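You operate a simulated robot arm through the tools that you are given. There is no shell and no other tool. Be economical: measure what you need, move in short steps, check, and stop when the job is done.

You are at the controls of a simulated robot arm. One attempt, no reset.

## Task
Scrub the 10 mm screen clean in the cradle.
Fine: black clamp down while you scrub and up after; use the scrubbing brush and put it back; the other screen stays as it is. Set down upright: scrubbing brush. What is to be rubbed or washed off counts as gone when no trace of it is left.

The check looks at the end state, three seconds after you hand in, the way a careful person would. Anything else that was tipped, shoved, dropped, spilled or broken makes it a failure.

## Robot
A 7-joint arm with a two-finger parallel gripper, fixed in place. Base frame: the origin is at the foot of the arm, x ahead of it, y to its left, z up; the work surface is at about z = 950. Units: mm, degrees, N and s.
With the tool pointing down near the work surface it reaches from about 340 to 780 mm from the base axis. Its first joint turns from -166.0 to 166.0 degrees. Payload 3.91 kg.
The tool frame sits at the grasp point between the pads (the TCP): z along the fingers, y along the line on which they close. The tips reach 30 mm beyond it. Largest opening 110 mm; finger width 20, thickness 10; the body of the gripper, 48 by 112 mm, starts 55 mm behind the TCP.
Orientation is that of the tool frame in the base frame, as a unit quaternion [w, x, y, z]. With the fingers straight down and closing along the base's y, the tool's x points along the base's -x, its y along +y and its z along -z.

## Interface
- The arm moves only by the tool send_rows. Its argument "commands" is a list of rows, each a list of 6 numbers: the shift along the tool's x, y, z in units of 20 mm (1.0 is 20 mm), then the turn, a rotation vector about the tool's x, y, z in units of 5 degrees (1.0 is 5 degrees). In form: [[dx, dy, dz, wx, wy, wz], ...]. A call has 1 to 10 rows; each row shifts and turns the commanded pose from where the row before left it, along the tool's axes as they then stand. "jaw" is the closure, from 0 (fully open) to 1 (shut), set as the call begins (left out, the last holds). A call with a number of a shift or a turn outside -1 to 1 is refused whole. Each row takes 0.2 s and may step no farther than 50 mm and 8.6 degrees from the row before; otherwise, or with a gripper value out of range, the whole call is refused. A pose out of reach is approached as far as the arm can. The call stops where the force on the tool passes 90 N (or 10 N more than at its start, if that is more) or the arm is blocked; 0.2 s more then pass. The fingers move at their own pace (about 153 mm/s each) and stop on an object; they squeeze with about 24 N. The grip force told is the motor's: it shows also when the fingers shut on nothing. Time passes only in rows, and 0.2 s behind the last, so rows that do not move let the fingers close. The reply holds the time, the measured pose of the TCP, the force on the tool along the base axes, the opening and the grip force, in the units named above and with some noise, with the torque about the TCP (base axes, N m) and any sound that the robot's microphone picked up.
- Cameras (640 x 400 px; columns grow to the right, rows downward): "scene" is fixed at [218.5, -499.2, 1553.6]; the picture's right is [0.53, -0.85, 0.00], its down [-0.68, -0.43, -0.60] and it looks along [0.51, 0.32, -0.80] (base axes); focal length 317 px, centre (320, 200). "wrist" rides on the gripper at [77, 7, -115] in the tool frame; the picture's right is [-0.09, 1.00, 0.00], its down [-0.80, -0.07, -0.59] and it looks along [-0.59, -0.05, 0.80] (tool axes); focal length 270 px, centre (320, 200). There is no depth. A picture from a camera that has moved, and an enlarged one, comes with that camera's place and axes in the base frame and with its lens.
- grab_frame(camera): a new picture of that camera. The clock stands still meanwhile.
- lift_body(by): slides the trunk up (or, below 0, down) by that many mm; the arm rides with it, the base frame stays. It gives what a move gives, with no picture.
- inspect(camera, box): a new picture of the part [left, top, right, bottom] of that camera's present view, enlarged. The clock stands still meanwhile.
- hand_in(): hands the job in; it is judged then, once.

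Go step by step. Nothing tells you positions but the pictures and the camera data: compare them with the known pose of the tool, close in by small moves and look again before you grip or let go. The budget is 120 turns and 84 pictures, counting those below and the enlarged ones. Unless the task says otherwise, let go and move clear before handing in, and close with one line.

The tools are called after "Call:" as name(argument=value, ...) on one line, values as JSON. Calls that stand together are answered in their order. send_rows: Moves the arm, as the interface text tells. Its arguments: {"type":"object","properties":{"commands":{"type":"array","items":{"type":"array","items":{"type":"number"}}},"jaw":{"type":"number"}},"required":["commands"]} The other tools are called the same way: lift_body (by) slides the trunk up or down; grab_frame (camera) takes a picture; inspect (camera, box) takes an enlarged picture of a part of a camera's view; hand_in () hands the job in.

At the start:

```text
t: 0.0
eef_pos: [367.1, -114.9, 1273.5]
ee_rot: [0.0, 0.0, 1.0, 0.0]
contact_force: [0.3, 0.1, 0.4]
wrist_torque: [0.02, -0.01, 0.0]
gripper_width: 109.8
grasp_force: 0.1
trunk travel left (down, up): [-575.0, 35.0]
```

scene: 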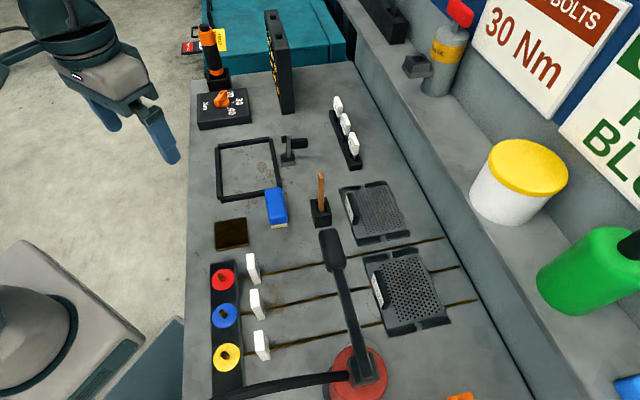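
wrist: 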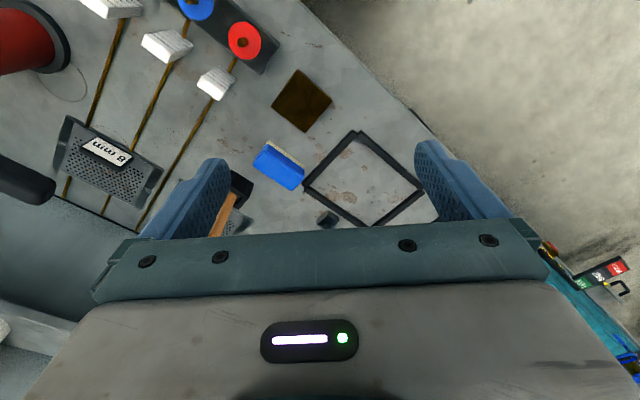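

I see a bench with a frame (possibly the cradle), a blue brush, a brown pad, and two perforated screens, one marked 8 mm. I'll look closer first.

Call:
inspect(camera="scene", box=[190, 80, 370, 260])

Call:
inspect(camera="scene", box=[300, 160, 500, 360])

Call:
inspect(camera="wrist", box=[220, 60, 440, 240])

```text
2.22 times, centred on (280, 170) of scene
camera zoom: at [218.5, -499.2, 1553.6], right [0.53, -0.85, 0.0], down [-0.68, -0.43, -0.6], along [0.51, 0.32, -0.8], focal length 704 px, centre (409, 267)
```

zoom: 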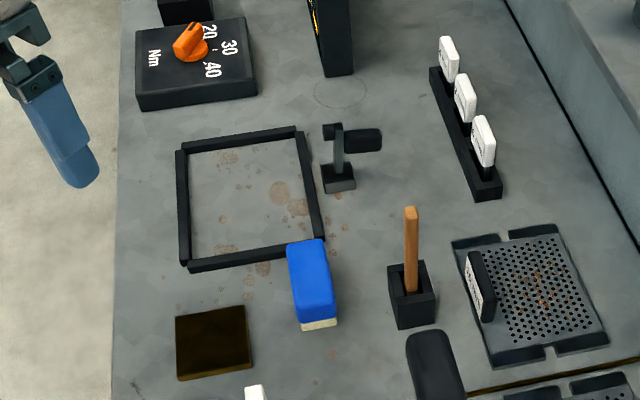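

```text
2.00 times, centred on (400, 260) of scene
camera zoom: at [218.5, -499.2, 1553.6], right [0.53, -0.85, 0.0], down [-0.68, -0.43, -0.6], along [0.51, 0.32, -0.8], focal length 633 px, centre (160, 80)
```

zoom: 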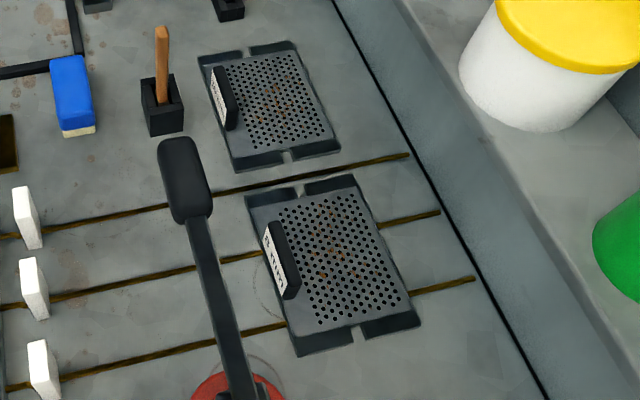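

```text
2.22 times, centred on (330, 150) of wrist
camera zoom: at [290.0, -108.6, 1387.7], right [0.09, 1.0, 0.0], down [0.8, -0.07, 0.59], along [0.59, -0.05, -0.8], focal length 601 px, centre (298, 311)
```

zoom: 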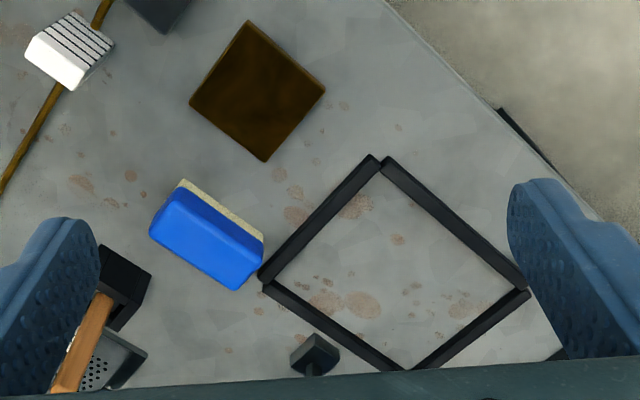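

The upper screen by the wooden handle is probably the 10 mm one, since the 8 mm label sits on the one over the brown lines. I'll turn the tool 45° to line up with the cradle and screens, then look.

Call:
send_rows(commands=[[0, 0, 0, 0, 0, -1], [0, 0, 0, 0, 0, -1], [0, 0, 0, 0, 0, -1], [0, 0, 0, 0, 0, -1], [0, 0, 0, 0, 0, -1], [0, 0, 0, 0, 0, -1], [0, 0, 0, 0, 0, -1], [0, 0, 0, 0, 0, -1], [0, 0, 0, 0, 0, -1]])

Call:
send_rows(commands=[[0, -1, 0, 0, 0, 0], [0, -1, 0, 0, 0, 0], [0, -1, 0, 0, 0, 0], [0, -1, 0, 0, 0, 0], [0, -1, 0, 0, 0, 0], [0, -1, 0, 0, 0, 0], [0, -1, 0, 0, 0, 0], [0, -1, 0, 0, 0, 0]])

Call:
grab_frame(camera="wrist")

```text
t: 2.0
eef_pos: [366.9, -114.2, 1274.1]
ee_rot: [0.0, -0.384, 0.923, 0.0]
contact_force: [0.5, -0.8, -0.3]
wrist_torque: [-0.02, 0.0, 0.02]
gripper_width: 109.8
grasp_force: 0.1
trunk travel left (down, up): [-575.0, 35.0]
```

```text
t: 3.8
eef_pos: [482.9, -228.7, 1272.5]
ee_rot: [0.0, -0.383, 0.924, 0.001]
contact_force: [0.7, 0.0, 0.1]
wrist_torque: [0.02, -0.02, -0.03]
gripper_width: 110.1
grasp_force: 0.1
trunk travel left (down, up): [-575.0, 35.0]
```

```text
78 pictures are left
camera wrist: at [422.7, -278.7, 1386.7], right [-0.64, 0.77, 0.0], down [0.62, 0.52, 0.59], along [0.45, 0.38, -0.8], focal length 270 px, centre (320, 200)
```

wrist: 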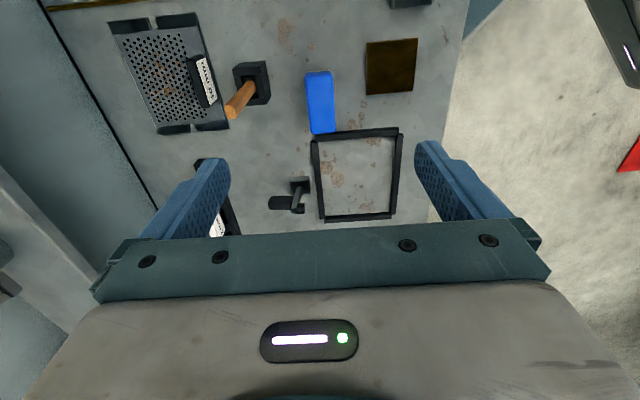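

Call:
inspect(camera="wrist", box=[90, 10, 290, 140])

Call:
inspect(camera="wrist", box=[240, 30, 430, 230])

```text
3.08 times, centred on (190, 75) of wrist
camera zoom: at [422.7, -278.7, 1386.7], right [-0.64, 0.77, 0.0], down [0.62, 0.52, 0.59], along [0.45, 0.38, -0.8], focal length 832 px, centre (720, 585)
```

zoom: 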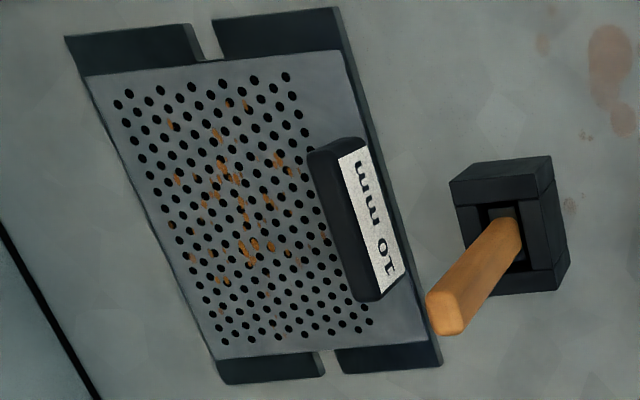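

```text
2.00 times, centred on (335, 130) of wrist
camera zoom: at [422.7, -278.7, 1386.7], right [-0.64, 0.77, 0.0], down [0.62, 0.52, 0.59], along [0.45, 0.38, -0.8], focal length 541 px, centre (290, 340)
```

zoom: 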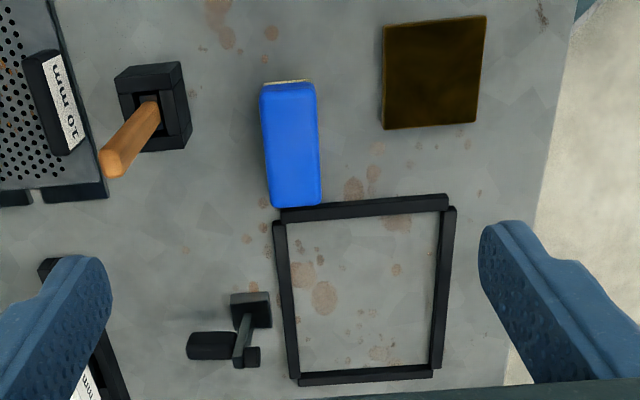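

The 10 mm label is confirmed on the upper screen. I'll go lower to tell what the blue block and the wooden-handled tool are, and how the screen sits.

Call:
send_rows(commands=[[1, 0, 1, 0, 0, 0], [1, 0, 1, 0, 0, 0], [1, 0, 1, 0, 0, 0], [0, 0, 1, 0, 0, 0], [0, 0, 1, 0, 0, 0], [0, 0, 1, 0, 0, 0], [0, 0, 1, 0, 0, 0], [0, 0, 1, 0, 0, 0]])

Call:
grab_frame(camera="wrist")

```text
t: 5.6
eef_pos: [437.4, -269.2, 1110.6]
ee_rot: [-0.001, -0.383, 0.924, 0.0]
contact_force: [0.2, 0.4, 0.6]
wrist_torque: [0.0, 0.0, 0.0]
gripper_width: 109.8
grasp_force: 0.1
trunk travel left (down, up): [-575.0, 35.0]
```

```text
75 pictures are left
camera wrist: at [379.1, -320.4, 1226.1], right [-0.64, 0.77, 0.0], down [0.62, 0.52, 0.59], along [0.46, 0.38, -0.8], focal length 270 px, centre (320, 200)
```

wrist: 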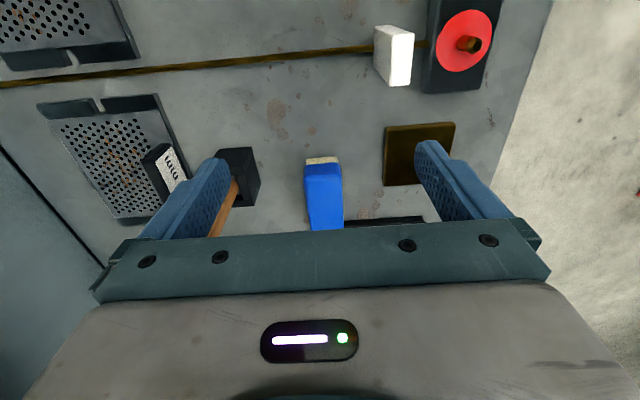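

Call:
inspect(camera="wrist", box=[20, 60, 460, 240])

Call:
inspect(camera="wrist", box=[270, 110, 470, 240])

Call:
inspect(camera="scene", box=[260, 165, 340, 235])

```text
1.45 times, centred on (240, 150) of wrist
camera zoom: at [379.1, -320.4, 1226.1], right [-0.64, 0.77, 0.0], down [0.62, 0.52, 0.59], along [0.46, 0.38, -0.8], focal length 393 px, centre (436, 273)
```

zoom: 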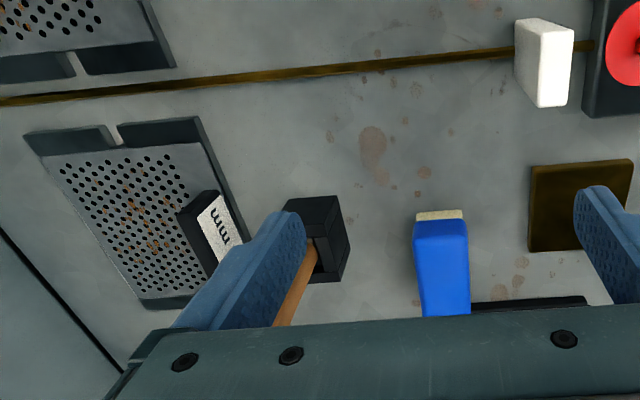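

```text
3.08 times, centred on (370, 175) of wrist
camera zoom: at [379.1, -320.4, 1226.1], right [-0.64, 0.77, 0.0], down [0.62, 0.52, 0.59], along [0.46, 0.38, -0.8], focal length 832 px, centre (166, 277)
```

zoom: 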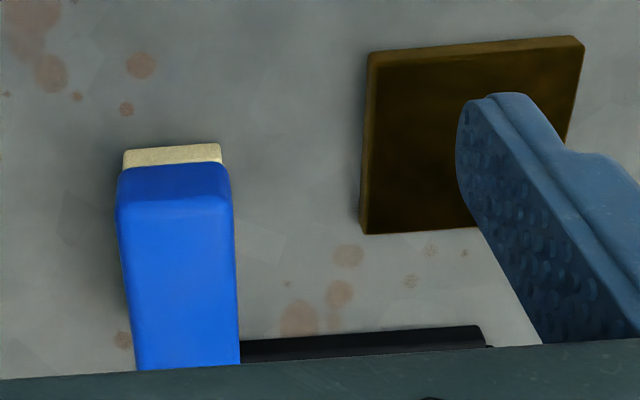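

```text
5.71 times, centred on (300, 200) of scene
camera zoom: at [218.5, -499.2, 1553.6], right [0.53, -0.85, 0.0], down [-0.68, -0.43, -0.6], along [0.51, 0.32, -0.8], focal length 1809 px, centre (434, 200)
```

zoom: 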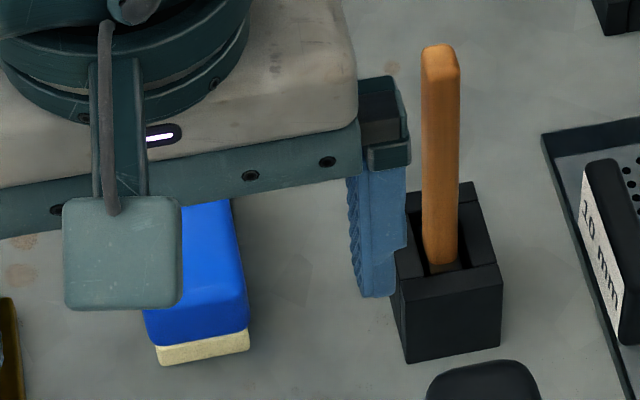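

The blue block has a thin cream layer underneath. The wooden handle is a long tool in a holder, with its top near z 1112, so I'll rise and look into the holder from above.

Call:
send_rows(commands=[[0, 0, -1, 0, 0, 0], [0, 0, -1, 0, 0, 0], [0, 0, -1, 0, 0, 0], [0, 0, -1, 0, 0, 0], [0, -1, 0, 0, 0, 0], [0, -1, 0, 0, 0, 0], [0, -1, 0, 0, 0, 0], [-0.7, -1, 0, 0, 0, 0], [-0.7, -1, 0, 0, 0, 0]])

Call:
inspect(camera="wrist", box=[260, 40, 380, 140])

Call:
grab_frame(camera="wrist")

```text
t: 7.6
eef_pos: [529.0, -321.3, 1193.0]
ee_rot: [-0.001, -0.382, 0.924, 0.001]
contact_force: [-0.2, 0.0, 0.4]
wrist_torque: [0.01, 0.03, 0.0]
gripper_width: 110.2
grasp_force: 0.0
trunk travel left (down, up): [-575.0, 35.0]
```

```text
4.00 times, centred on (320, 90) of wrist
camera zoom: at [470.6, -370.7, 1307.6], right [-0.64, 0.77, 0.0], down [0.62, 0.52, 0.59], along [0.46, 0.38, -0.8], focal length 1081 px, centre (320, 640)
```

zoom: 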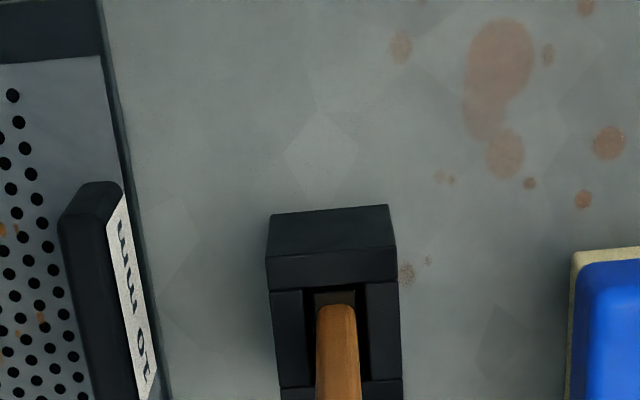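

```text
70 pictures are left
camera wrist: at [470.6, -370.7, 1307.6], right [-0.64, 0.77, 0.0], down [0.62, 0.52, 0.59], along [0.46, 0.38, -0.8], focal length 270 px, centre (320, 200)
```

wrist: 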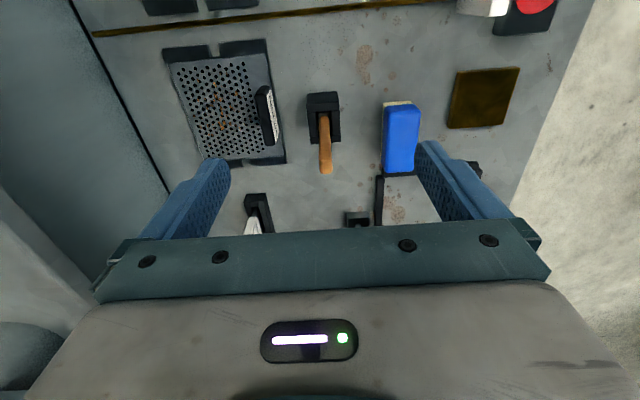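

The 10 mm screen's grip plate is centred at about (598,-347), top z 985. The cradle is centred at about (583,-52), and both lie at 45°. I'll hover over the grip plate with the jaw partly closed, keeping off the wooden stick.

Call:
send_rows(commands=[[-0.3, -0.9, 0, 0, 0, 0], [-0.3, -0.9, 0, 0, 0, 0], [-0.3, -0.9, 0, 0, 0, 0], [-0.23, -0.84, 0, 0, 0, 0], [0, 0, 1, 0, 0, 0], [0, 0, 1, 0, 0, 0], [0, 0, 1, 0, 0, 0], [0, 0, 1, 0, 0, 0], [0, 0, 1, 0, 0, 0], [0, 0, 0, 0, 0, 0]], jaw=0.5)

Call:
grab_frame(camera="wrist")

Call:
inspect(camera="scene", box=[280, 130, 440, 260])

```text
t: 9.8
eef_pos: [594.5, -355.5, 1093.4]
ee_rot: [0.0, -0.382, 0.924, 0.0]
contact_force: [-0.3, 0.6, -0.4]
wrist_torque: [-0.01, 0.02, 0.0]
gripper_width: 55.0
grasp_force: 0.0
trunk travel left (down, up): [-575.0, 35.0]
```

```text
69 pictures are left
camera wrist: at [535.0, -405.7, 1208.4], right [-0.64, 0.77, 0.0], down [0.62, 0.52, 0.59], along [0.46, 0.38, -0.8], focal length 270 px, centre (320, 200)
```

wrist: 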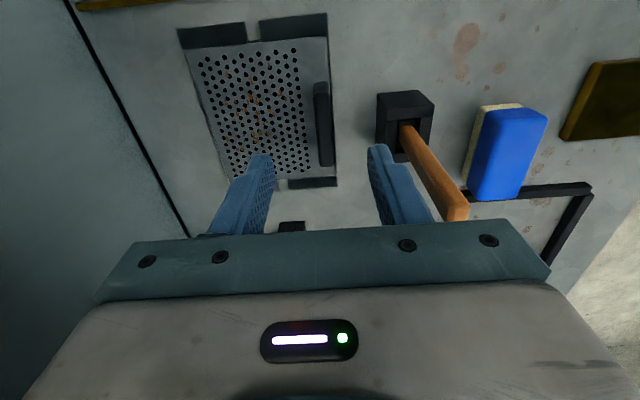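

```text
3.08 times, centred on (360, 195) of scene
camera zoom: at [218.5, -499.2, 1553.6], right [0.53, -0.85, 0.0], down [-0.68, -0.43, -0.6], along [0.51, 0.32, -0.8], focal length 974 px, centre (197, 215)
```

zoom: 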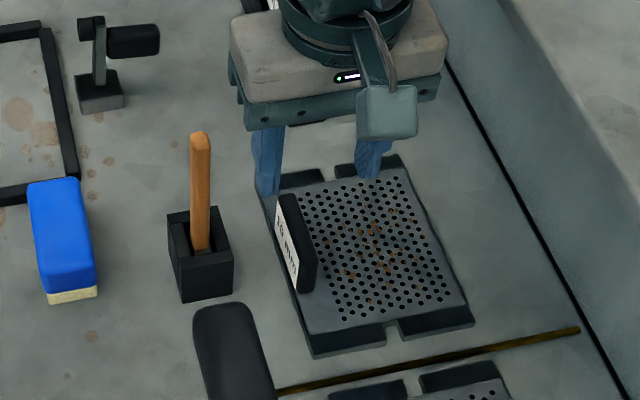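

The fingers straddle the grip plate, and the stick clears the gripper body by about 5 mm. I'll shift 2 mm away from the stick, descend partway and check.

Call:
send_rows(commands=[[0, -0.1, 0.5, 0, 0, 0], [0, 0, 0.5, 0, 0, 0], [0, 0, 0.5, 0, 0, 0], [0, 0, 0.5, 0, 0, 0], [0, 0, 0.5, 0, 0, 0], [0, 0, 0.5, 0, 0, 0], [0, 0, 0.5, 0, 0, 0]])

Call:
grab_frame(camera="wrist")

Call:
inspect(camera="scene", box=[280, 130, 440, 260])

```text
t: 11.4
eef_pos: [596.8, -356.0, 1023.6]
ee_rot: [0.0, -0.382, 0.924, 0.0]
contact_force: [0.1, 0.0, 0.3]
wrist_torque: [-0.01, -0.01, -0.02]
gripper_width: 55.0
grasp_force: 0.1
trunk travel left (down, up): [-575.0, 35.0]
```

```text
67 pictures are left
camera wrist: at [537.2, -407.1, 1138.7], right [-0.64, 0.77, 0.0], down [0.62, 0.52, 0.59], along [0.46, 0.38, -0.8], focal length 270 px, centre (320, 200)
```

wrist: 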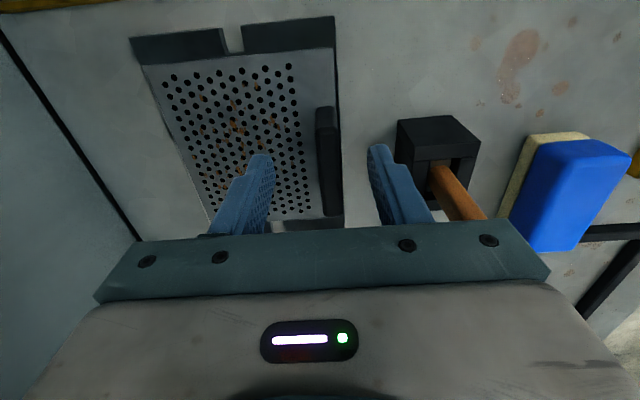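

```text
3.08 times, centred on (360, 195) of scene
camera zoom: at [218.5, -499.2, 1553.6], right [0.53, -0.85, 0.0], down [-0.68, -0.43, -0.6], along [0.51, 0.32, -0.8], focal length 974 px, centre (197, 215)
```

zoom: 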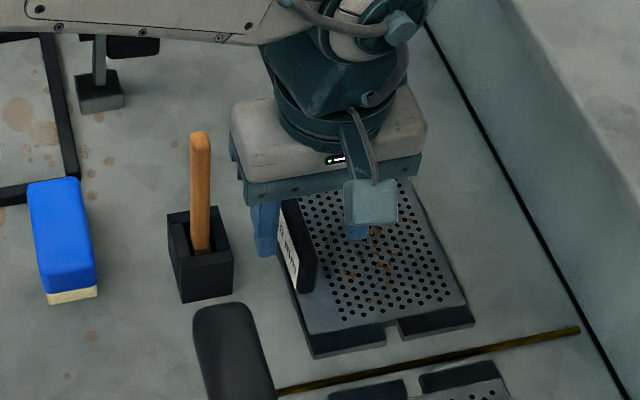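

No contact so far. I'll descend until the tips are just above the plate, then close.

Call:
send_rows(commands=[[0, 0, 0.5, 0, 0, 0], [0, 0, 0.5, 0, 0, 0], [0, 0, 0.35, 0, 0, 0]])

Call:
send_rows(commands=[[0, 0, 0, 0, 0, 0], [0, 0, 0, 0, 0, 0], [0, 0, 0, 0, 0, 0]], jaw=1.0)

Call:
grab_frame(camera="wrist")

Call:
inspect(camera="scene", box=[300, 150, 420, 240])

```text
t: 12.2
eef_pos: [596.9, -356.1, 997.3]
ee_rot: [0.0, -0.383, 0.924, 0.0]
contact_force: [-0.1, 0.5, 0.3]
wrist_torque: [0.04, -0.01, -0.01]
gripper_width: 55.0
grasp_force: 0.0
trunk travel left (down, up): [-575.0, 35.0]
```

```text
t: 13.0
eef_pos: [596.8, -356.8, 997.3]
ee_rot: [0.0, -0.382, 0.924, 0.0]
contact_force: [0.6, 0.0, 0.2]
wrist_torque: [-0.04, 0.04, 0.08]
gripper_width: 13.9
grasp_force: 23.8
trunk travel left (down, up): [-575.0, 35.0]
```

```text
65 pictures are left
camera wrist: at [537.5, -406.5, 1110.8], right [-0.64, 0.77, 0.0], down [0.62, 0.52, 0.59], along [0.46, 0.38, -0.8], focal length 270 px, centre (320, 200)
```

wrist: 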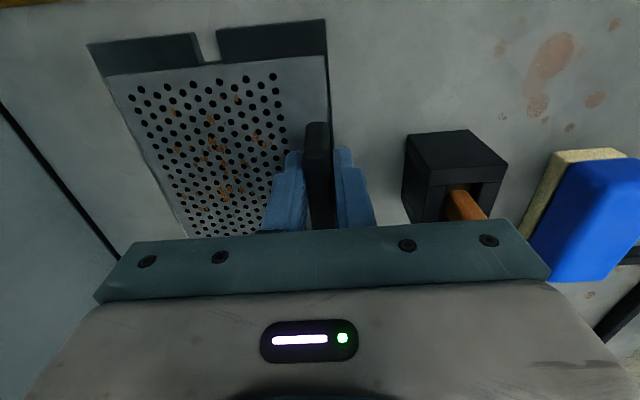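

```text
4.44 times, centred on (360, 195) of scene
camera zoom: at [218.5, -499.2, 1553.6], right [0.53, -0.85, 0.0], down [-0.68, -0.43, -0.6], along [0.51, 0.32, -0.8], focal length 1407 px, centre (142, 222)
```

zoom: 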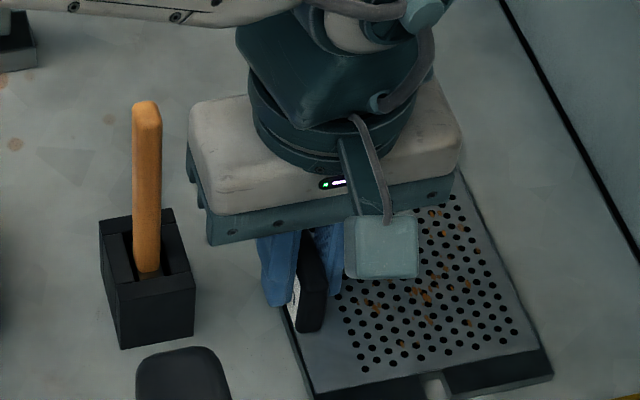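

The plate is gripped at 13.9 mm. I'll lift 40 mm and check for tilt.

Call:
send_rows(commands=[[0, 0, -0.4, 0, 0, 0], [0, 0, -0.4, 0, 0, 0], [0, 0, -0.6, 0, 0, 0], [0, 0, -0.6, 0, 0, 0]])

Call:
grab_frame(camera="wrist")

Call:
inspect(camera="scene", box=[300, 130, 460, 250])

```text
t: 14.0
eef_pos: [596.0, -356.2, 1036.0]
ee_rot: [0.0, -0.383, 0.924, 0.0]
contact_force: [0.5, -0.2, -2.5]
wrist_torque: [0.05, 0.12, 0.02]
gripper_width: 13.6
grasp_force: 24.6
trunk travel left (down, up): [-575.0, 35.0]
```

```text
63 pictures are left
camera wrist: at [536.1, -406.7, 1149.9], right [-0.64, 0.77, 0.0], down [0.62, 0.52, 0.59], along [0.45, 0.38, -0.8], focal length 270 px, centre (320, 200)
```

wrist: 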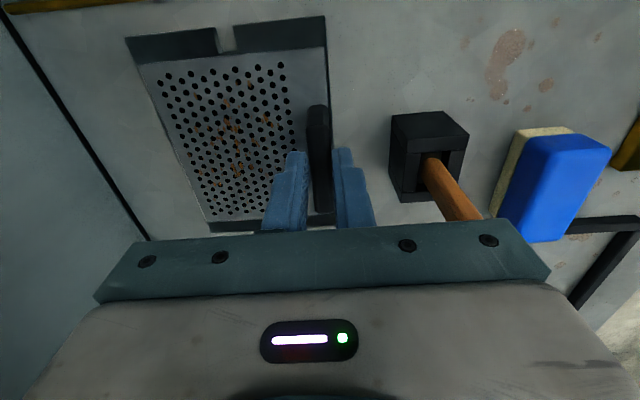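

```text
3.33 times, centred on (380, 190) of scene
camera zoom: at [218.5, -499.2, 1553.6], right [0.53, -0.85, 0.0], down [-0.68, -0.43, -0.6], along [0.51, 0.32, -0.8], focal length 1055 px, centre (120, 233)
```

zoom: 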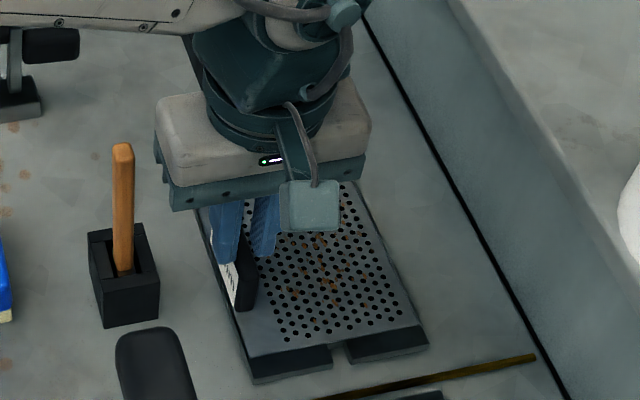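

It's unclear whether the screen lifted level or just tilted or slipped, so I'll zoom in before moving on.

Call:
inspect(camera="scene", box=[335, 165, 435, 245])

Call:
inspect(camera="wrist", box=[110, 10, 390, 240])

```text
5.00 times, centred on (385, 205) of scene
camera zoom: at [218.5, -499.2, 1553.6], right [0.53, -0.85, 0.0], down [-0.68, -0.43, -0.6], along [0.51, 0.32, -0.8], focal length 1583 px, centre (-5, 175)
```

zoom: 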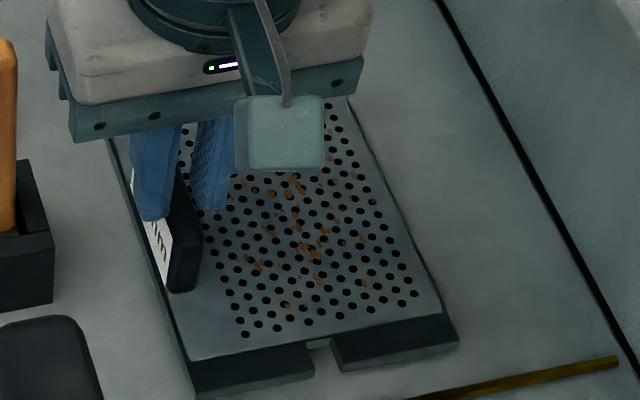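

```text
1.74 times, centred on (250, 125) of wrist
camera zoom: at [536.1, -406.7, 1149.9], right [-0.64, 0.77, 0.0], down [0.62, 0.52, 0.59], along [0.45, 0.38, -0.8], focal length 470 px, centre (442, 330)
```

zoom: 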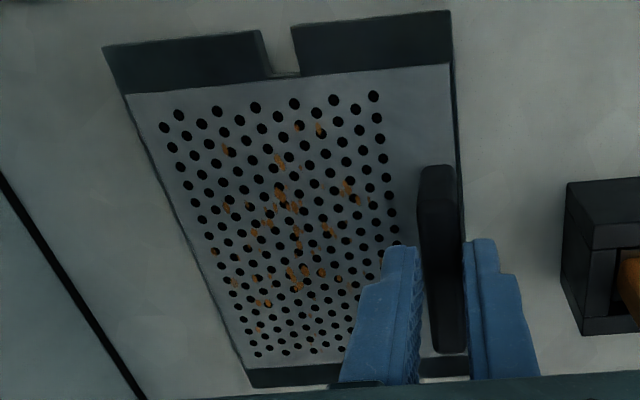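

The screen seems to have risen far less than the 39 mm commanded. I'll raise another 20 mm and compare.

Call:
send_rows(commands=[[0, 0, -0.5, 0, 0, 0], [0, 0, -0.5, 0, 0, 0], [0, 0, 0, 0, 0, 0]])

Call:
inspect(camera="scene", box=[335, 165, 435, 245])

```text
t: 14.8
eef_pos: [596.6, -358.0, 1056.4]
ee_rot: [0.0, -0.383, 0.924, 0.0]
contact_force: [-0.1, -0.1, -1.9]
wrist_torque: [0.09, 0.09, -0.02]
gripper_width: 13.5
grasp_force: 24.2
trunk travel left (down, up): [-575.0, 35.0]
```

```text
5.00 times, centred on (385, 205) of scene
camera zoom: at [218.5, -499.2, 1553.6], right [0.53, -0.85, 0.0], down [-0.68, -0.43, -0.6], along [0.51, 0.32, -0.8], focal length 1583 px, centre (-5, 175)
```

zoom: 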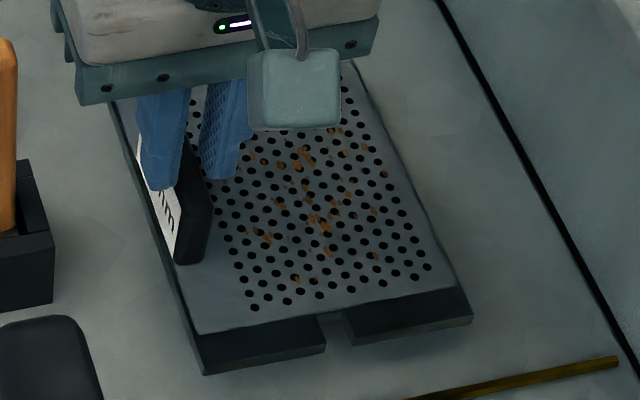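

Now it rises with the gripper. I'll check the hold in the wrist view.

Call:
inspect(camera="wrist", box=[110, 10, 390, 240])

Call:
inspect(camera="scene", box=[350, 185, 390, 220])

```text
1.74 times, centred on (250, 125) of wrist
camera zoom: at [537.0, -407.7, 1171.4], right [-0.64, 0.77, 0.0], down [0.62, 0.52, 0.59], along [0.46, 0.38, -0.8], focal length 470 px, centre (442, 330)
```

zoom: 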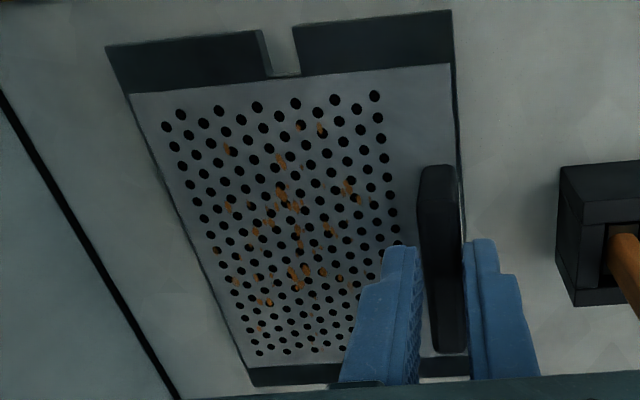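

```text
11.43 times, centred on (370, 202) of scene
camera zoom: at [218.5, -499.2, 1553.6], right [0.53, -0.85, 0.0], down [-0.68, -0.43, -0.6], along [0.51, 0.32, -0.8], focal length 3618 px, centre (-251, 171)
```

zoom: 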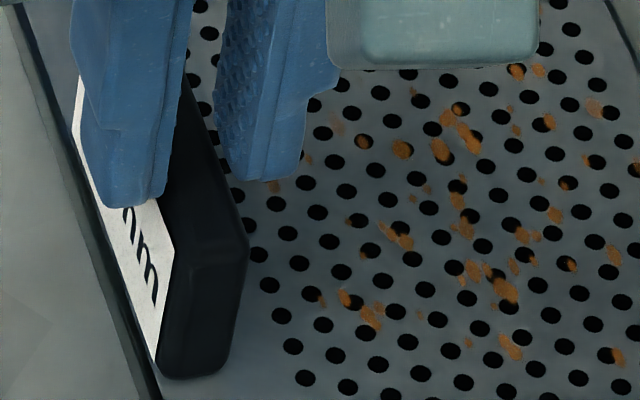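

The wrist view shows the grip plate slid down to near the fingertips during the first pull, so the hold is shallow. I'll lower it back onto the table and regrip deeper.

Call:
send_rows(commands=[[0, 0, 0.4, 0, 0, 0], [0, 0, 0.4, 0, 0, 0], [0, 0, 0.3, 0, 0, 0], [0, 0, 0.2, 0, 0, 0]])

Call:
inspect(camera="wrist", box=[110, 10, 390, 240])

```text
t: 15.8
eef_pos: [596.9, -358.2, 1030.1]
ee_rot: [0.0, -0.383, 0.924, 0.0]
contact_force: [0.2, -0.8, -1.9]
wrist_torque: [-0.06, 0.07, 0.01]
gripper_width: 13.6
grasp_force: 24.2
trunk travel left (down, up): [-575.0, 35.0]
```

```text
1.74 times, centred on (250, 125) of wrist
camera zoom: at [536.9, -407.6, 1144.3], right [-0.64, 0.77, 0.0], down [0.62, 0.52, 0.59], along [0.46, 0.38, -0.8], focal length 470 px, centre (442, 330)
```

zoom: 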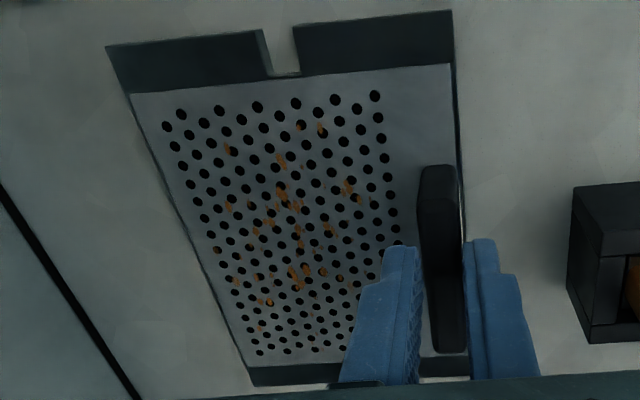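

It is still hanging (−1.9 N). I'll continue down in small steps until the table takes the weight.

Call:
send_rows(commands=[[0, 0, 0.2, 0, 0, 0], [0, 0, 0.2, 0, 0, 0]])

Call:
send_rows(commands=[[0, 0, 0.15, 0, 0, 0], [0, 0, 0.15, 0, 0, 0]])

Call:
send_rows(commands=[[0, 0, 0.15, 0, 0, 0], [0, 0, 0.15, 0, 0, 0]])

```text
t: 16.4
eef_pos: [596.8, -357.7, 1024.5]
ee_rot: [0.002, -0.382, 0.924, -0.001]
contact_force: [-0.7, -0.9, 18.6]
wrist_torque: [0.01, 0.02, -0.03]
gripper_width: 13.8
grasp_force: 24.1
trunk travel left (down, up): [-575.0, 35.0]
```

```text
t: 17.0
eef_pos: [595.3, -355.4, 1017.2]
ee_rot: [0.0, -0.383, 0.924, -0.001]
contact_force: [2.9, -2.8, 19.7]
wrist_torque: [-0.11, -0.07, -0.02]
gripper_width: 14.0
grasp_force: 24.1
trunk travel left (down, up): [-575.0, 35.0]
```

```text
t: 17.6
eef_pos: [595.6, -357.1, 1010.4]
ee_rot: [0.0, -0.383, 0.924, -0.001]
contact_force: [3.5, -3.6, 18.4]
wrist_torque: [-0.04, -0.05, 0.01]
gripper_width: 13.6
grasp_force: 24.5
trunk travel left (down, up): [-575.0, 35.0]
```

It landed at about TCP z 1026, so the grip plate is taller than I thought. It slides in the fingers at about 19 N, so I'll press down to a deeper hold, re-squeeze, and lift slowly.

Call:
send_rows(commands=[[0, 0, 0.2, 0, 0, 0], [0, 0, 0.2, 0, 0, 0], [0, 0, 0.2, 0, 0, 0]])

Call:
send_rows(commands=[[0, 0, 0, 0, 0, 0], [0, 0, 0, 0, 0, 0]], jaw=0.75)

Call:
send_rows(commands=[[0, 0, 0, 0, 0, 0], [0, 0, 0, 0, 0, 0], [0, 0, 0, 0, 0, 0], [0, 0, 0, 0, 0, 0]], jaw=1.0)

Call:
send_rows(commands=[[0, 0, -0.2, 0, 0, 0], [0, 0, 0, 0, 0, 0]])

Call:
inspect(camera="wrist", box=[110, 10, 390, 240])

```text
t: 18.4
eef_pos: [594.9, -357.6, 1004.3]
ee_rot: [0.003, -0.384, 0.923, -0.005]
contact_force: [1.9, -1.3, 47.6]
wrist_torque: [-0.2, 0.8, 0.0]
gripper_width: 13.7
grasp_force: 24.4
trunk travel left (down, up): [-575.0, 35.0]
```

```text
t: 19.0
eef_pos: [595.1, -357.5, 995.0]
ee_rot: [-0.001, -0.382, 0.924, 0.002]
contact_force: [0.2, -0.8, -0.9]
wrist_torque: [0.01, 0.01, 0.02]
gripper_width: 27.6
grasp_force: 0.1
trunk travel left (down, up): [-575.0, 35.0]
```

```text
t: 20.0
eef_pos: [596.1, -357.4, 997.8]
ee_rot: [-0.001, -0.383, 0.924, 0.0]
contact_force: [0.3, -1.3, -0.2]
wrist_torque: [0.06, 0.09, 0.02]
gripper_width: 13.8
grasp_force: 23.7
trunk travel left (down, up): [-575.0, 35.0]
```

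```text
t: 20.6
eef_pos: [595.7, -357.6, 1002.2]
ee_rot: [0.0, -0.383, 0.924, 0.0]
contact_force: [-0.1, -0.1, -2.0]
wrist_torque: [0.1, 0.11, 0.01]
gripper_width: 13.7
grasp_force: 24.3
trunk travel left (down, up): [-575.0, 35.0]
```

```text
1.74 times, centred on (250, 125) of wrist
camera zoom: at [536.7, -407.5, 1116.3], right [-0.64, 0.77, 0.0], down [0.62, 0.52, 0.59], along [0.46, 0.38, -0.8], focal length 470 px, centre (442, 330)
```

zoom: 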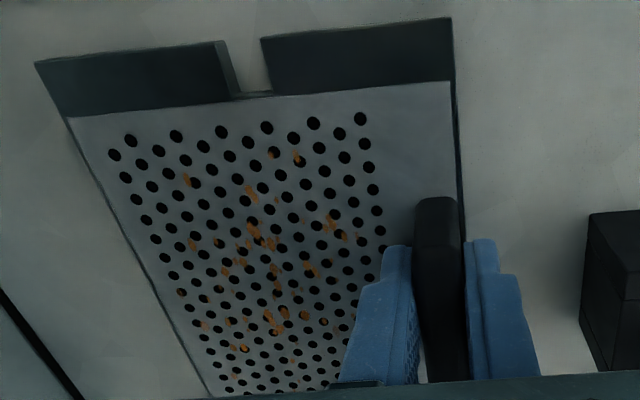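

Weight is showing (−2 N) after a 4 mm lift. I'll lift slowly and verify it follows.

Call:
send_rows(commands=[[0, 0, -0.2, 0, 0, 0], [0, 0, -0.2, 0, 0, 0], [0, 0, -0.2, 0, 0, 0], [0, 0, -0.2, 0, 0, 0], [0, 0, -0.2, 0, 0, 0], [0, 0, -0.2, 0, 0, 0], [0, 0, 0, 0, 0, 0]])

Call:
inspect(camera="wrist", box=[110, 10, 390, 240])

```text
t: 22.2
eef_pos: [597.0, -358.0, 1024.8]
ee_rot: [0.001, -0.381, 0.924, -0.001]
contact_force: [-0.5, -0.2, -3.3]
wrist_torque: [0.05, 0.09, -0.01]
gripper_width: 13.8
grasp_force: 24.5
trunk travel left (down, up): [-575.0, 35.0]
```

```text
1.74 times, centred on (250, 125) of wrist
camera zoom: at [536.8, -407.7, 1140.4], right [-0.64, 0.77, 0.0], down [0.62, 0.52, 0.59], along [0.46, 0.38, -0.8], focal length 470 px, centre (442, 330)
```

zoom: 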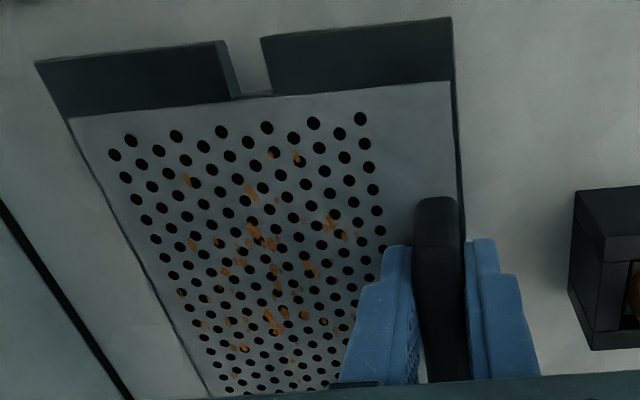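

It holds rigidly. I'll raise it well above the wooden stick before moving across.

Call:
send_rows(commands=[[0, 0, -0.7, 0, 0, 0], [0, 0, -0.8, 0, 0, 0], [0, 0, -0.8, 0, 0, 0], [0, 0, -0.8, 0, 0, 0], [0, 0, -0.9, 0, 0, 0], [0, 0, -0.9, 0, 0, 0], [0, 0, -0.9, 0, 0, 0], [0, 0, -0.9, 0, 0, 0], [0, 0, -0.9, 0, 0, 0], [0, 0, -0.7, 0, 0, 0]])

Call:
grab_frame(camera="wrist")

Call:
grab_frame(camera="scene")

```text
t: 24.4
eef_pos: [596.2, -356.1, 1190.7]
ee_rot: [-0.001, -0.383, 0.924, 0.001]
contact_force: [-0.8, 0.1, -3.3]
wrist_torque: [0.07, 0.1, -0.01]
gripper_width: 13.9
grasp_force: 24.3
trunk travel left (down, up): [-575.0, 35.0]
```

```text
53 pictures are left
camera wrist: at [537.0, -407.3, 1305.3], right [-0.64, 0.77, 0.0], down [0.62, 0.52, 0.59], along [0.46, 0.38, -0.8], focal length 270 px, centre (320, 200)
```

wrist: 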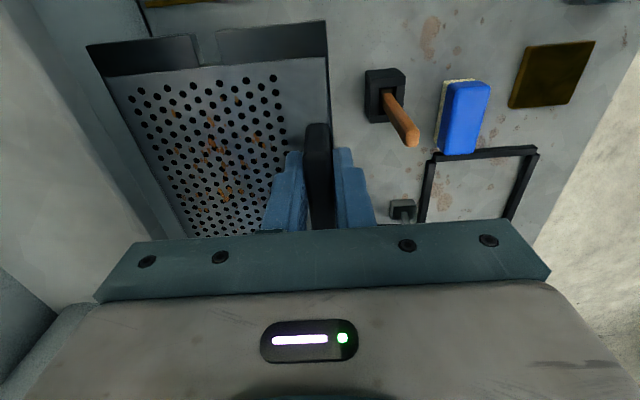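

```text
52 pictures are left
```

scene: 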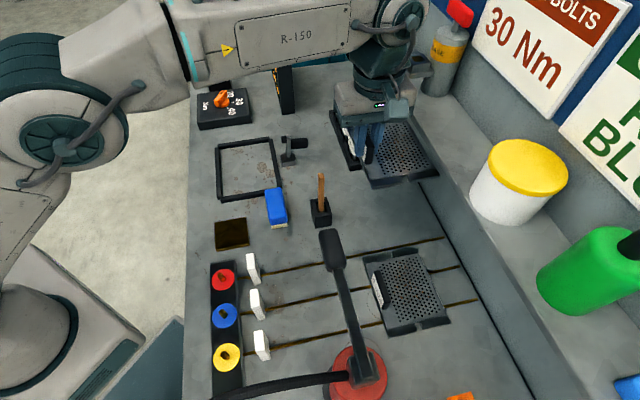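

The tray and plate are one piece, level and firmly held. I estimate its centre is 52 mm to the tool's −y of the TCP, so I'll carry it over the cradle.

Call:
send_rows(commands=[[-0.4, 0.5, 0, 0, 0, 0], [-0.695, 0.987, 0, 0, 0, 0], [-0.695, 0.987, 0, 0, 0, 0], [-0.695, 0.987, 0, 0, 0, 0], [-0.695, 0.987, 0, 0, 0, 0], [-0.695, 0.987, 0, 0, 0, 0], [-0.695, 0.987, 0, 0, 0, 0], [-0.695, 0.987, 0, 0, 0, 0]])

Call:
send_rows(commands=[[-0.695, 0.987, 0, 0, 0, 0], [-0.695, 0.987, 0, 0, 0, 0], [-0.695, 0.987, 0, 0, 0, 0], [-0.695, 0.987, 0, 0, 0, 0], [-0.695, 0.987, 0, 0, 0, 0], [-0.69, 0.987, 0, 0, 0, 0], [-0.3, 0.5, 0, 0, 0, 0], [0, 0, 0, 0, 0, 0]])

Call:
grab_frame(camera="wrist")

Call:
grab_frame(camera="scene")

```text
t: 26.2
eef_pos: [565.9, -176.7, 1192.2]
ee_rot: [0.0, -0.384, 0.923, 0.0]
contact_force: [0.3, 0.4, -3.1]
wrist_torque: [0.04, 0.08, 0.01]
gripper_width: 13.8
grasp_force: 24.1
trunk travel left (down, up): [-575.0, 35.0]
```

```text
t: 28.0
eef_pos: [538.0, -23.2, 1192.4]
ee_rot: [0.0, -0.382, 0.924, 0.0]
contact_force: [0.7, 0.2, -2.9]
wrist_torque: [0.05, 0.12, 0.01]
gripper_width: 13.7
grasp_force: 23.5
trunk travel left (down, up): [-575.0, 35.0]
```

```text
51 pictures are left
camera wrist: at [479.1, -72.8, 1307.2], right [-0.64, 0.77, 0.0], down [0.62, 0.52, 0.59], along [0.46, 0.38, -0.8], focal length 270 px, centre (320, 200)
```

wrist: 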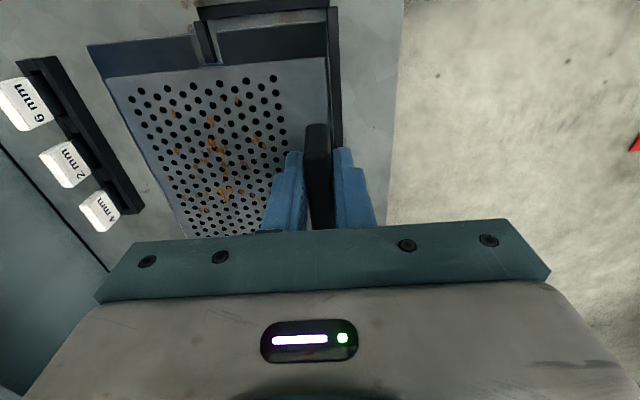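

```text
50 pictures are left
```

scene: 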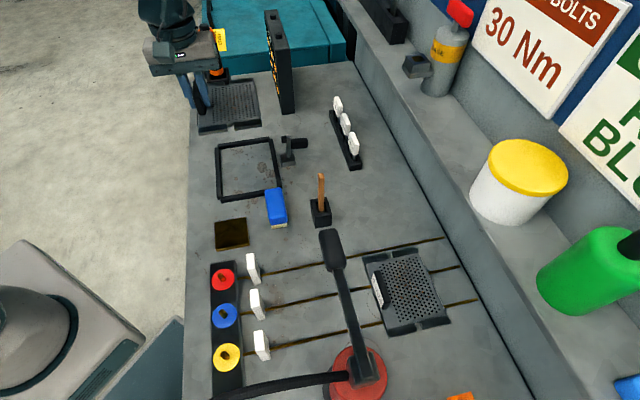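

The screen is roughly over the cradle. I'll lower it to just above the cradle and check alignment closely.

Call:
send_rows(commands=[[0, 0, 0.8, 0, 0, 0], [0, 0, 0.9, 0, 0, 0], [0, 0, 0.9, 0, 0, 0], [0, 0, 0.9, 0, 0, 0], [0, 0, 0.9, 0, 0, 0], [0, 0, 0.9, 0, 0, 0], [0, 0, 0.9, 0, 0, 0], [0, 0, 0.9, 0, 0, 0], [0, 0, 0.7, 0, 0, 0], [0, 0, 0, 0, 0, 0]])

Call:
inspect(camera="wrist", box=[60, 0, 380, 240])

Call:
inspect(camera="scene", box=[190, 90, 330, 220])

```text
t: 30.2
eef_pos: [537.4, -22.9, 1036.2]
ee_rot: [0.0, -0.383, 0.924, 0.0]
contact_force: [-0.2, -0.5, -3.0]
wrist_torque: [0.06, 0.12, 0.0]
gripper_width: 13.7
grasp_force: 24.1
trunk travel left (down, up): [-575.0, 35.0]
```

```text
1.67 times, centred on (220, 120) of wrist
camera zoom: at [477.8, -73.6, 1150.8], right [-0.64, 0.77, 0.0], down [0.62, 0.52, 0.59], along [0.46, 0.38, -0.8], focal length 450 px, centre (487, 333)
```

zoom: 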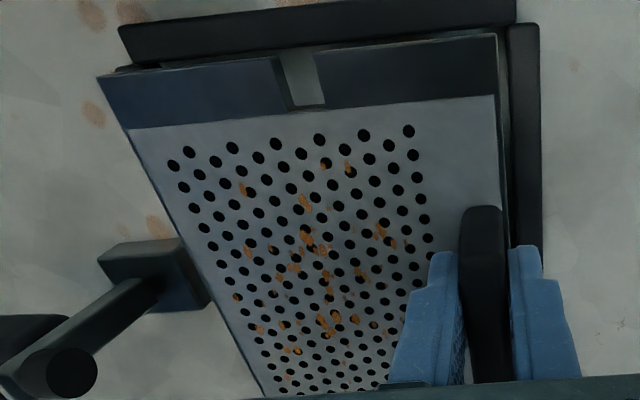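

```text
3.08 times, centred on (260, 155) of scene
camera zoom: at [218.5, -499.2, 1553.6], right [0.53, -0.85, 0.0], down [-0.68, -0.43, -0.6], along [0.51, 0.32, -0.8], focal length 974 px, centre (505, 338)
```

zoom: 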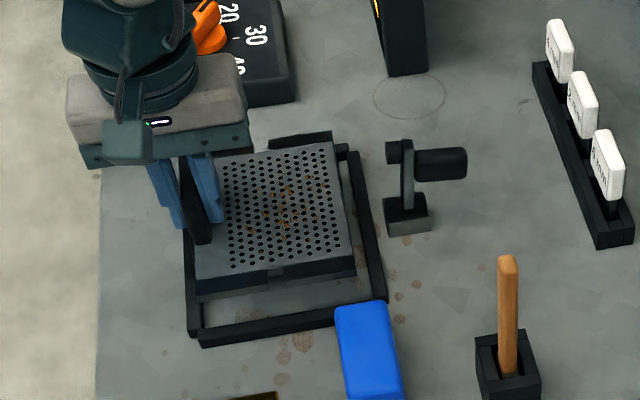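

Gaps look like about 4 mm on the +y side and about 2 mm at the near bar. I'll shift 3 mm away from the near bar and lower.

Call:
send_rows(commands=[[-0.15, 0, 0, 0, 0, 0], [0, 0, 0.5, 0, 0, 0], [0, 0, 0.4, 0, 0, 0], [0, 0, 0.3, 0, 0, 0], [0, 0, 0.2, 0, 0, 0]])

Call:
inspect(camera="wrist", box=[60, 0, 380, 240])

Call:
inspect(camera="scene", box=[190, 110, 310, 220])

```text
t: 31.4
eef_pos: [540.3, -21.5, 1008.3]
ee_rot: [0.0, -0.383, 0.924, 0.0]
contact_force: [0.1, -1.1, -2.7]
wrist_torque: [0.09, 0.09, -0.02]
gripper_width: 13.7
grasp_force: 23.9
trunk travel left (down, up): [-575.0, 35.0]
```

```text
1.67 times, centred on (220, 120) of wrist
camera zoom: at [481.1, -72.1, 1122.6], right [-0.64, 0.77, 0.0], down [0.62, 0.52, 0.59], along [0.46, 0.38, -0.8], focal length 450 px, centre (487, 333)
```

zoom: 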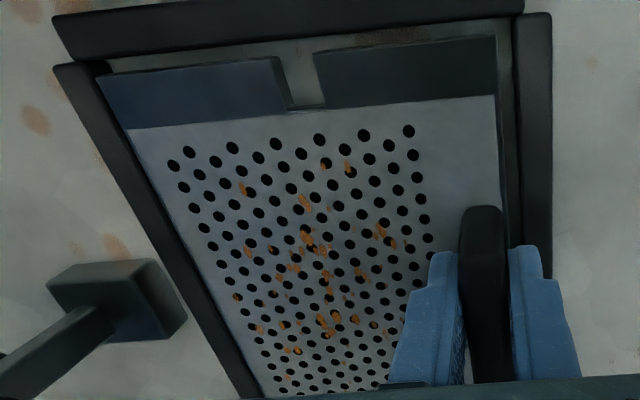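

```text
3.64 times, centred on (250, 165) of scene
camera zoom: at [218.5, -499.2, 1553.6], right [0.53, -0.85, 0.0], down [-0.68, -0.43, -0.6], along [0.51, 0.32, -0.8], focal length 1151 px, centre (574, 327)
```

zoom: 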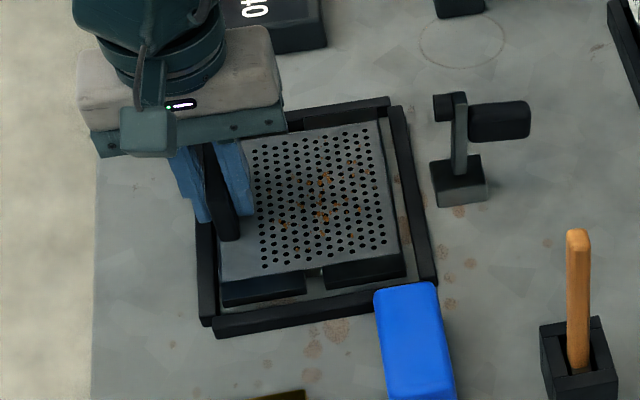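

The tray is inside the frame with gaps all round. I'll lower it gently until it rests.

Call:
send_rows(commands=[[0, 0, 0.2, 0, 0, 0], [0, 0, 0.15, 0, 0, 0]])

Call:
send_rows(commands=[[0, 0, 0.1, 0, 0, 0], [0, 0, 0.1, 0, 0, 0]])

```text
t: 32.0
eef_pos: [540.8, -22.4, 1000.8]
ee_rot: [0.0, -0.383, 0.924, 0.001]
contact_force: [-0.1, 0.3, -2.8]
wrist_torque: [0.03, 0.1, 0.0]
gripper_width: 13.7
grasp_force: 23.4
trunk travel left (down, up): [-575.0, 35.0]
```

```text
t: 32.6
eef_pos: [541.5, -22.0, 996.2]
ee_rot: [0.0, -0.383, 0.924, 0.0]
contact_force: [0.5, -0.6, -3.7]
wrist_torque: [0.06, 0.1, 0.02]
gripper_width: 13.9
grasp_force: 23.6
trunk travel left (down, up): [-575.0, 35.0]
```

Call:
send_rows(commands=[[0, 0, 0.1, 0, 0, 0], [0, 0, 0.05, 0, 0, 0]])

```text
t: 33.2
eef_pos: [540.4, -22.1, 996.7]
ee_rot: [0.001, -0.382, 0.924, -0.001]
contact_force: [0.4, -0.6, 11.4]
wrist_torque: [-0.32, 0.59, 0.03]
gripper_width: 13.7
grasp_force: 23.5
trunk travel left (down, up): [-575.0, 35.0]
```

The screen now rests on the cradle floor (11 N up). I'll release it, rise, and look.

Call:
send_rows(commands=[[0, 0, 0, 0, 0, 0], [0, 0, 0, 0, 0, 0]], jaw=0.6)

Call:
send_rows(commands=[[0, 0, -0.8, 0, 0, 0], [0, 0, -1, 0, 0, 0], [0, 0, -1, 0, 0, 0], [0, 0, -1, 0, 0, 0], [0, 0, -1, 0, 0, 0], [0, 0, -1, 0, 0, 0], [0, 0, -1, 0, 0, 0]])

Call:
grab_frame(camera="wrist")

Call:
inspect(camera="scene", box=[190, 110, 340, 220])

```text
t: 33.8
eef_pos: [540.3, -22.6, 995.5]
ee_rot: [0.0, -0.383, 0.924, 0.0]
contact_force: [0.6, 0.4, -0.6]
wrist_torque: [0.0, 0.01, 0.0]
gripper_width: 44.1
grasp_force: 0.2
trunk travel left (down, up): [-575.0, 35.0]
```

```text
t: 35.4
eef_pos: [540.8, -21.3, 1131.5]
ee_rot: [0.001, -0.383, 0.924, 0.0]
contact_force: [0.5, -0.4, -1.0]
wrist_torque: [0.0, 0.02, -0.04]
gripper_width: 43.8
grasp_force: 0.1
trunk travel left (down, up): [-575.0, 35.0]
```

```text
45 pictures are left
camera wrist: at [481.1, -71.1, 1245.8], right [-0.64, 0.77, 0.0], down [0.62, 0.52, 0.59], along [0.46, 0.38, -0.8], focal length 270 px, centre (320, 200)
```

wrist: 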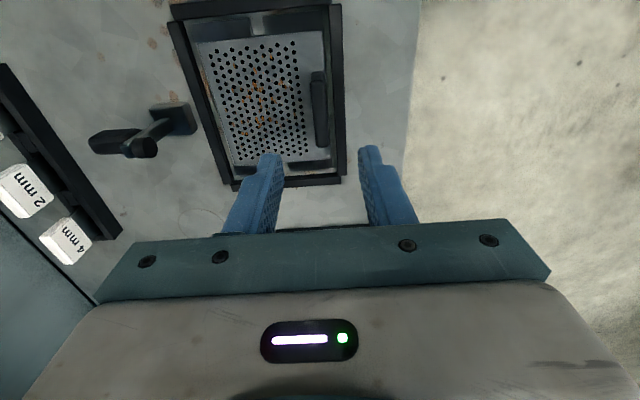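

```text
3.64 times, centred on (265, 165) of scene
camera zoom: at [218.5, -499.2, 1553.6], right [0.53, -0.85, 0.0], down [-0.68, -0.43, -0.6], along [0.51, 0.32, -0.8], focal length 1151 px, centre (520, 327)
```

zoom: 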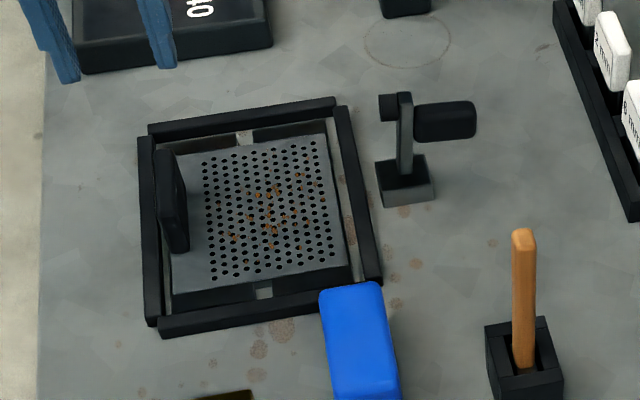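

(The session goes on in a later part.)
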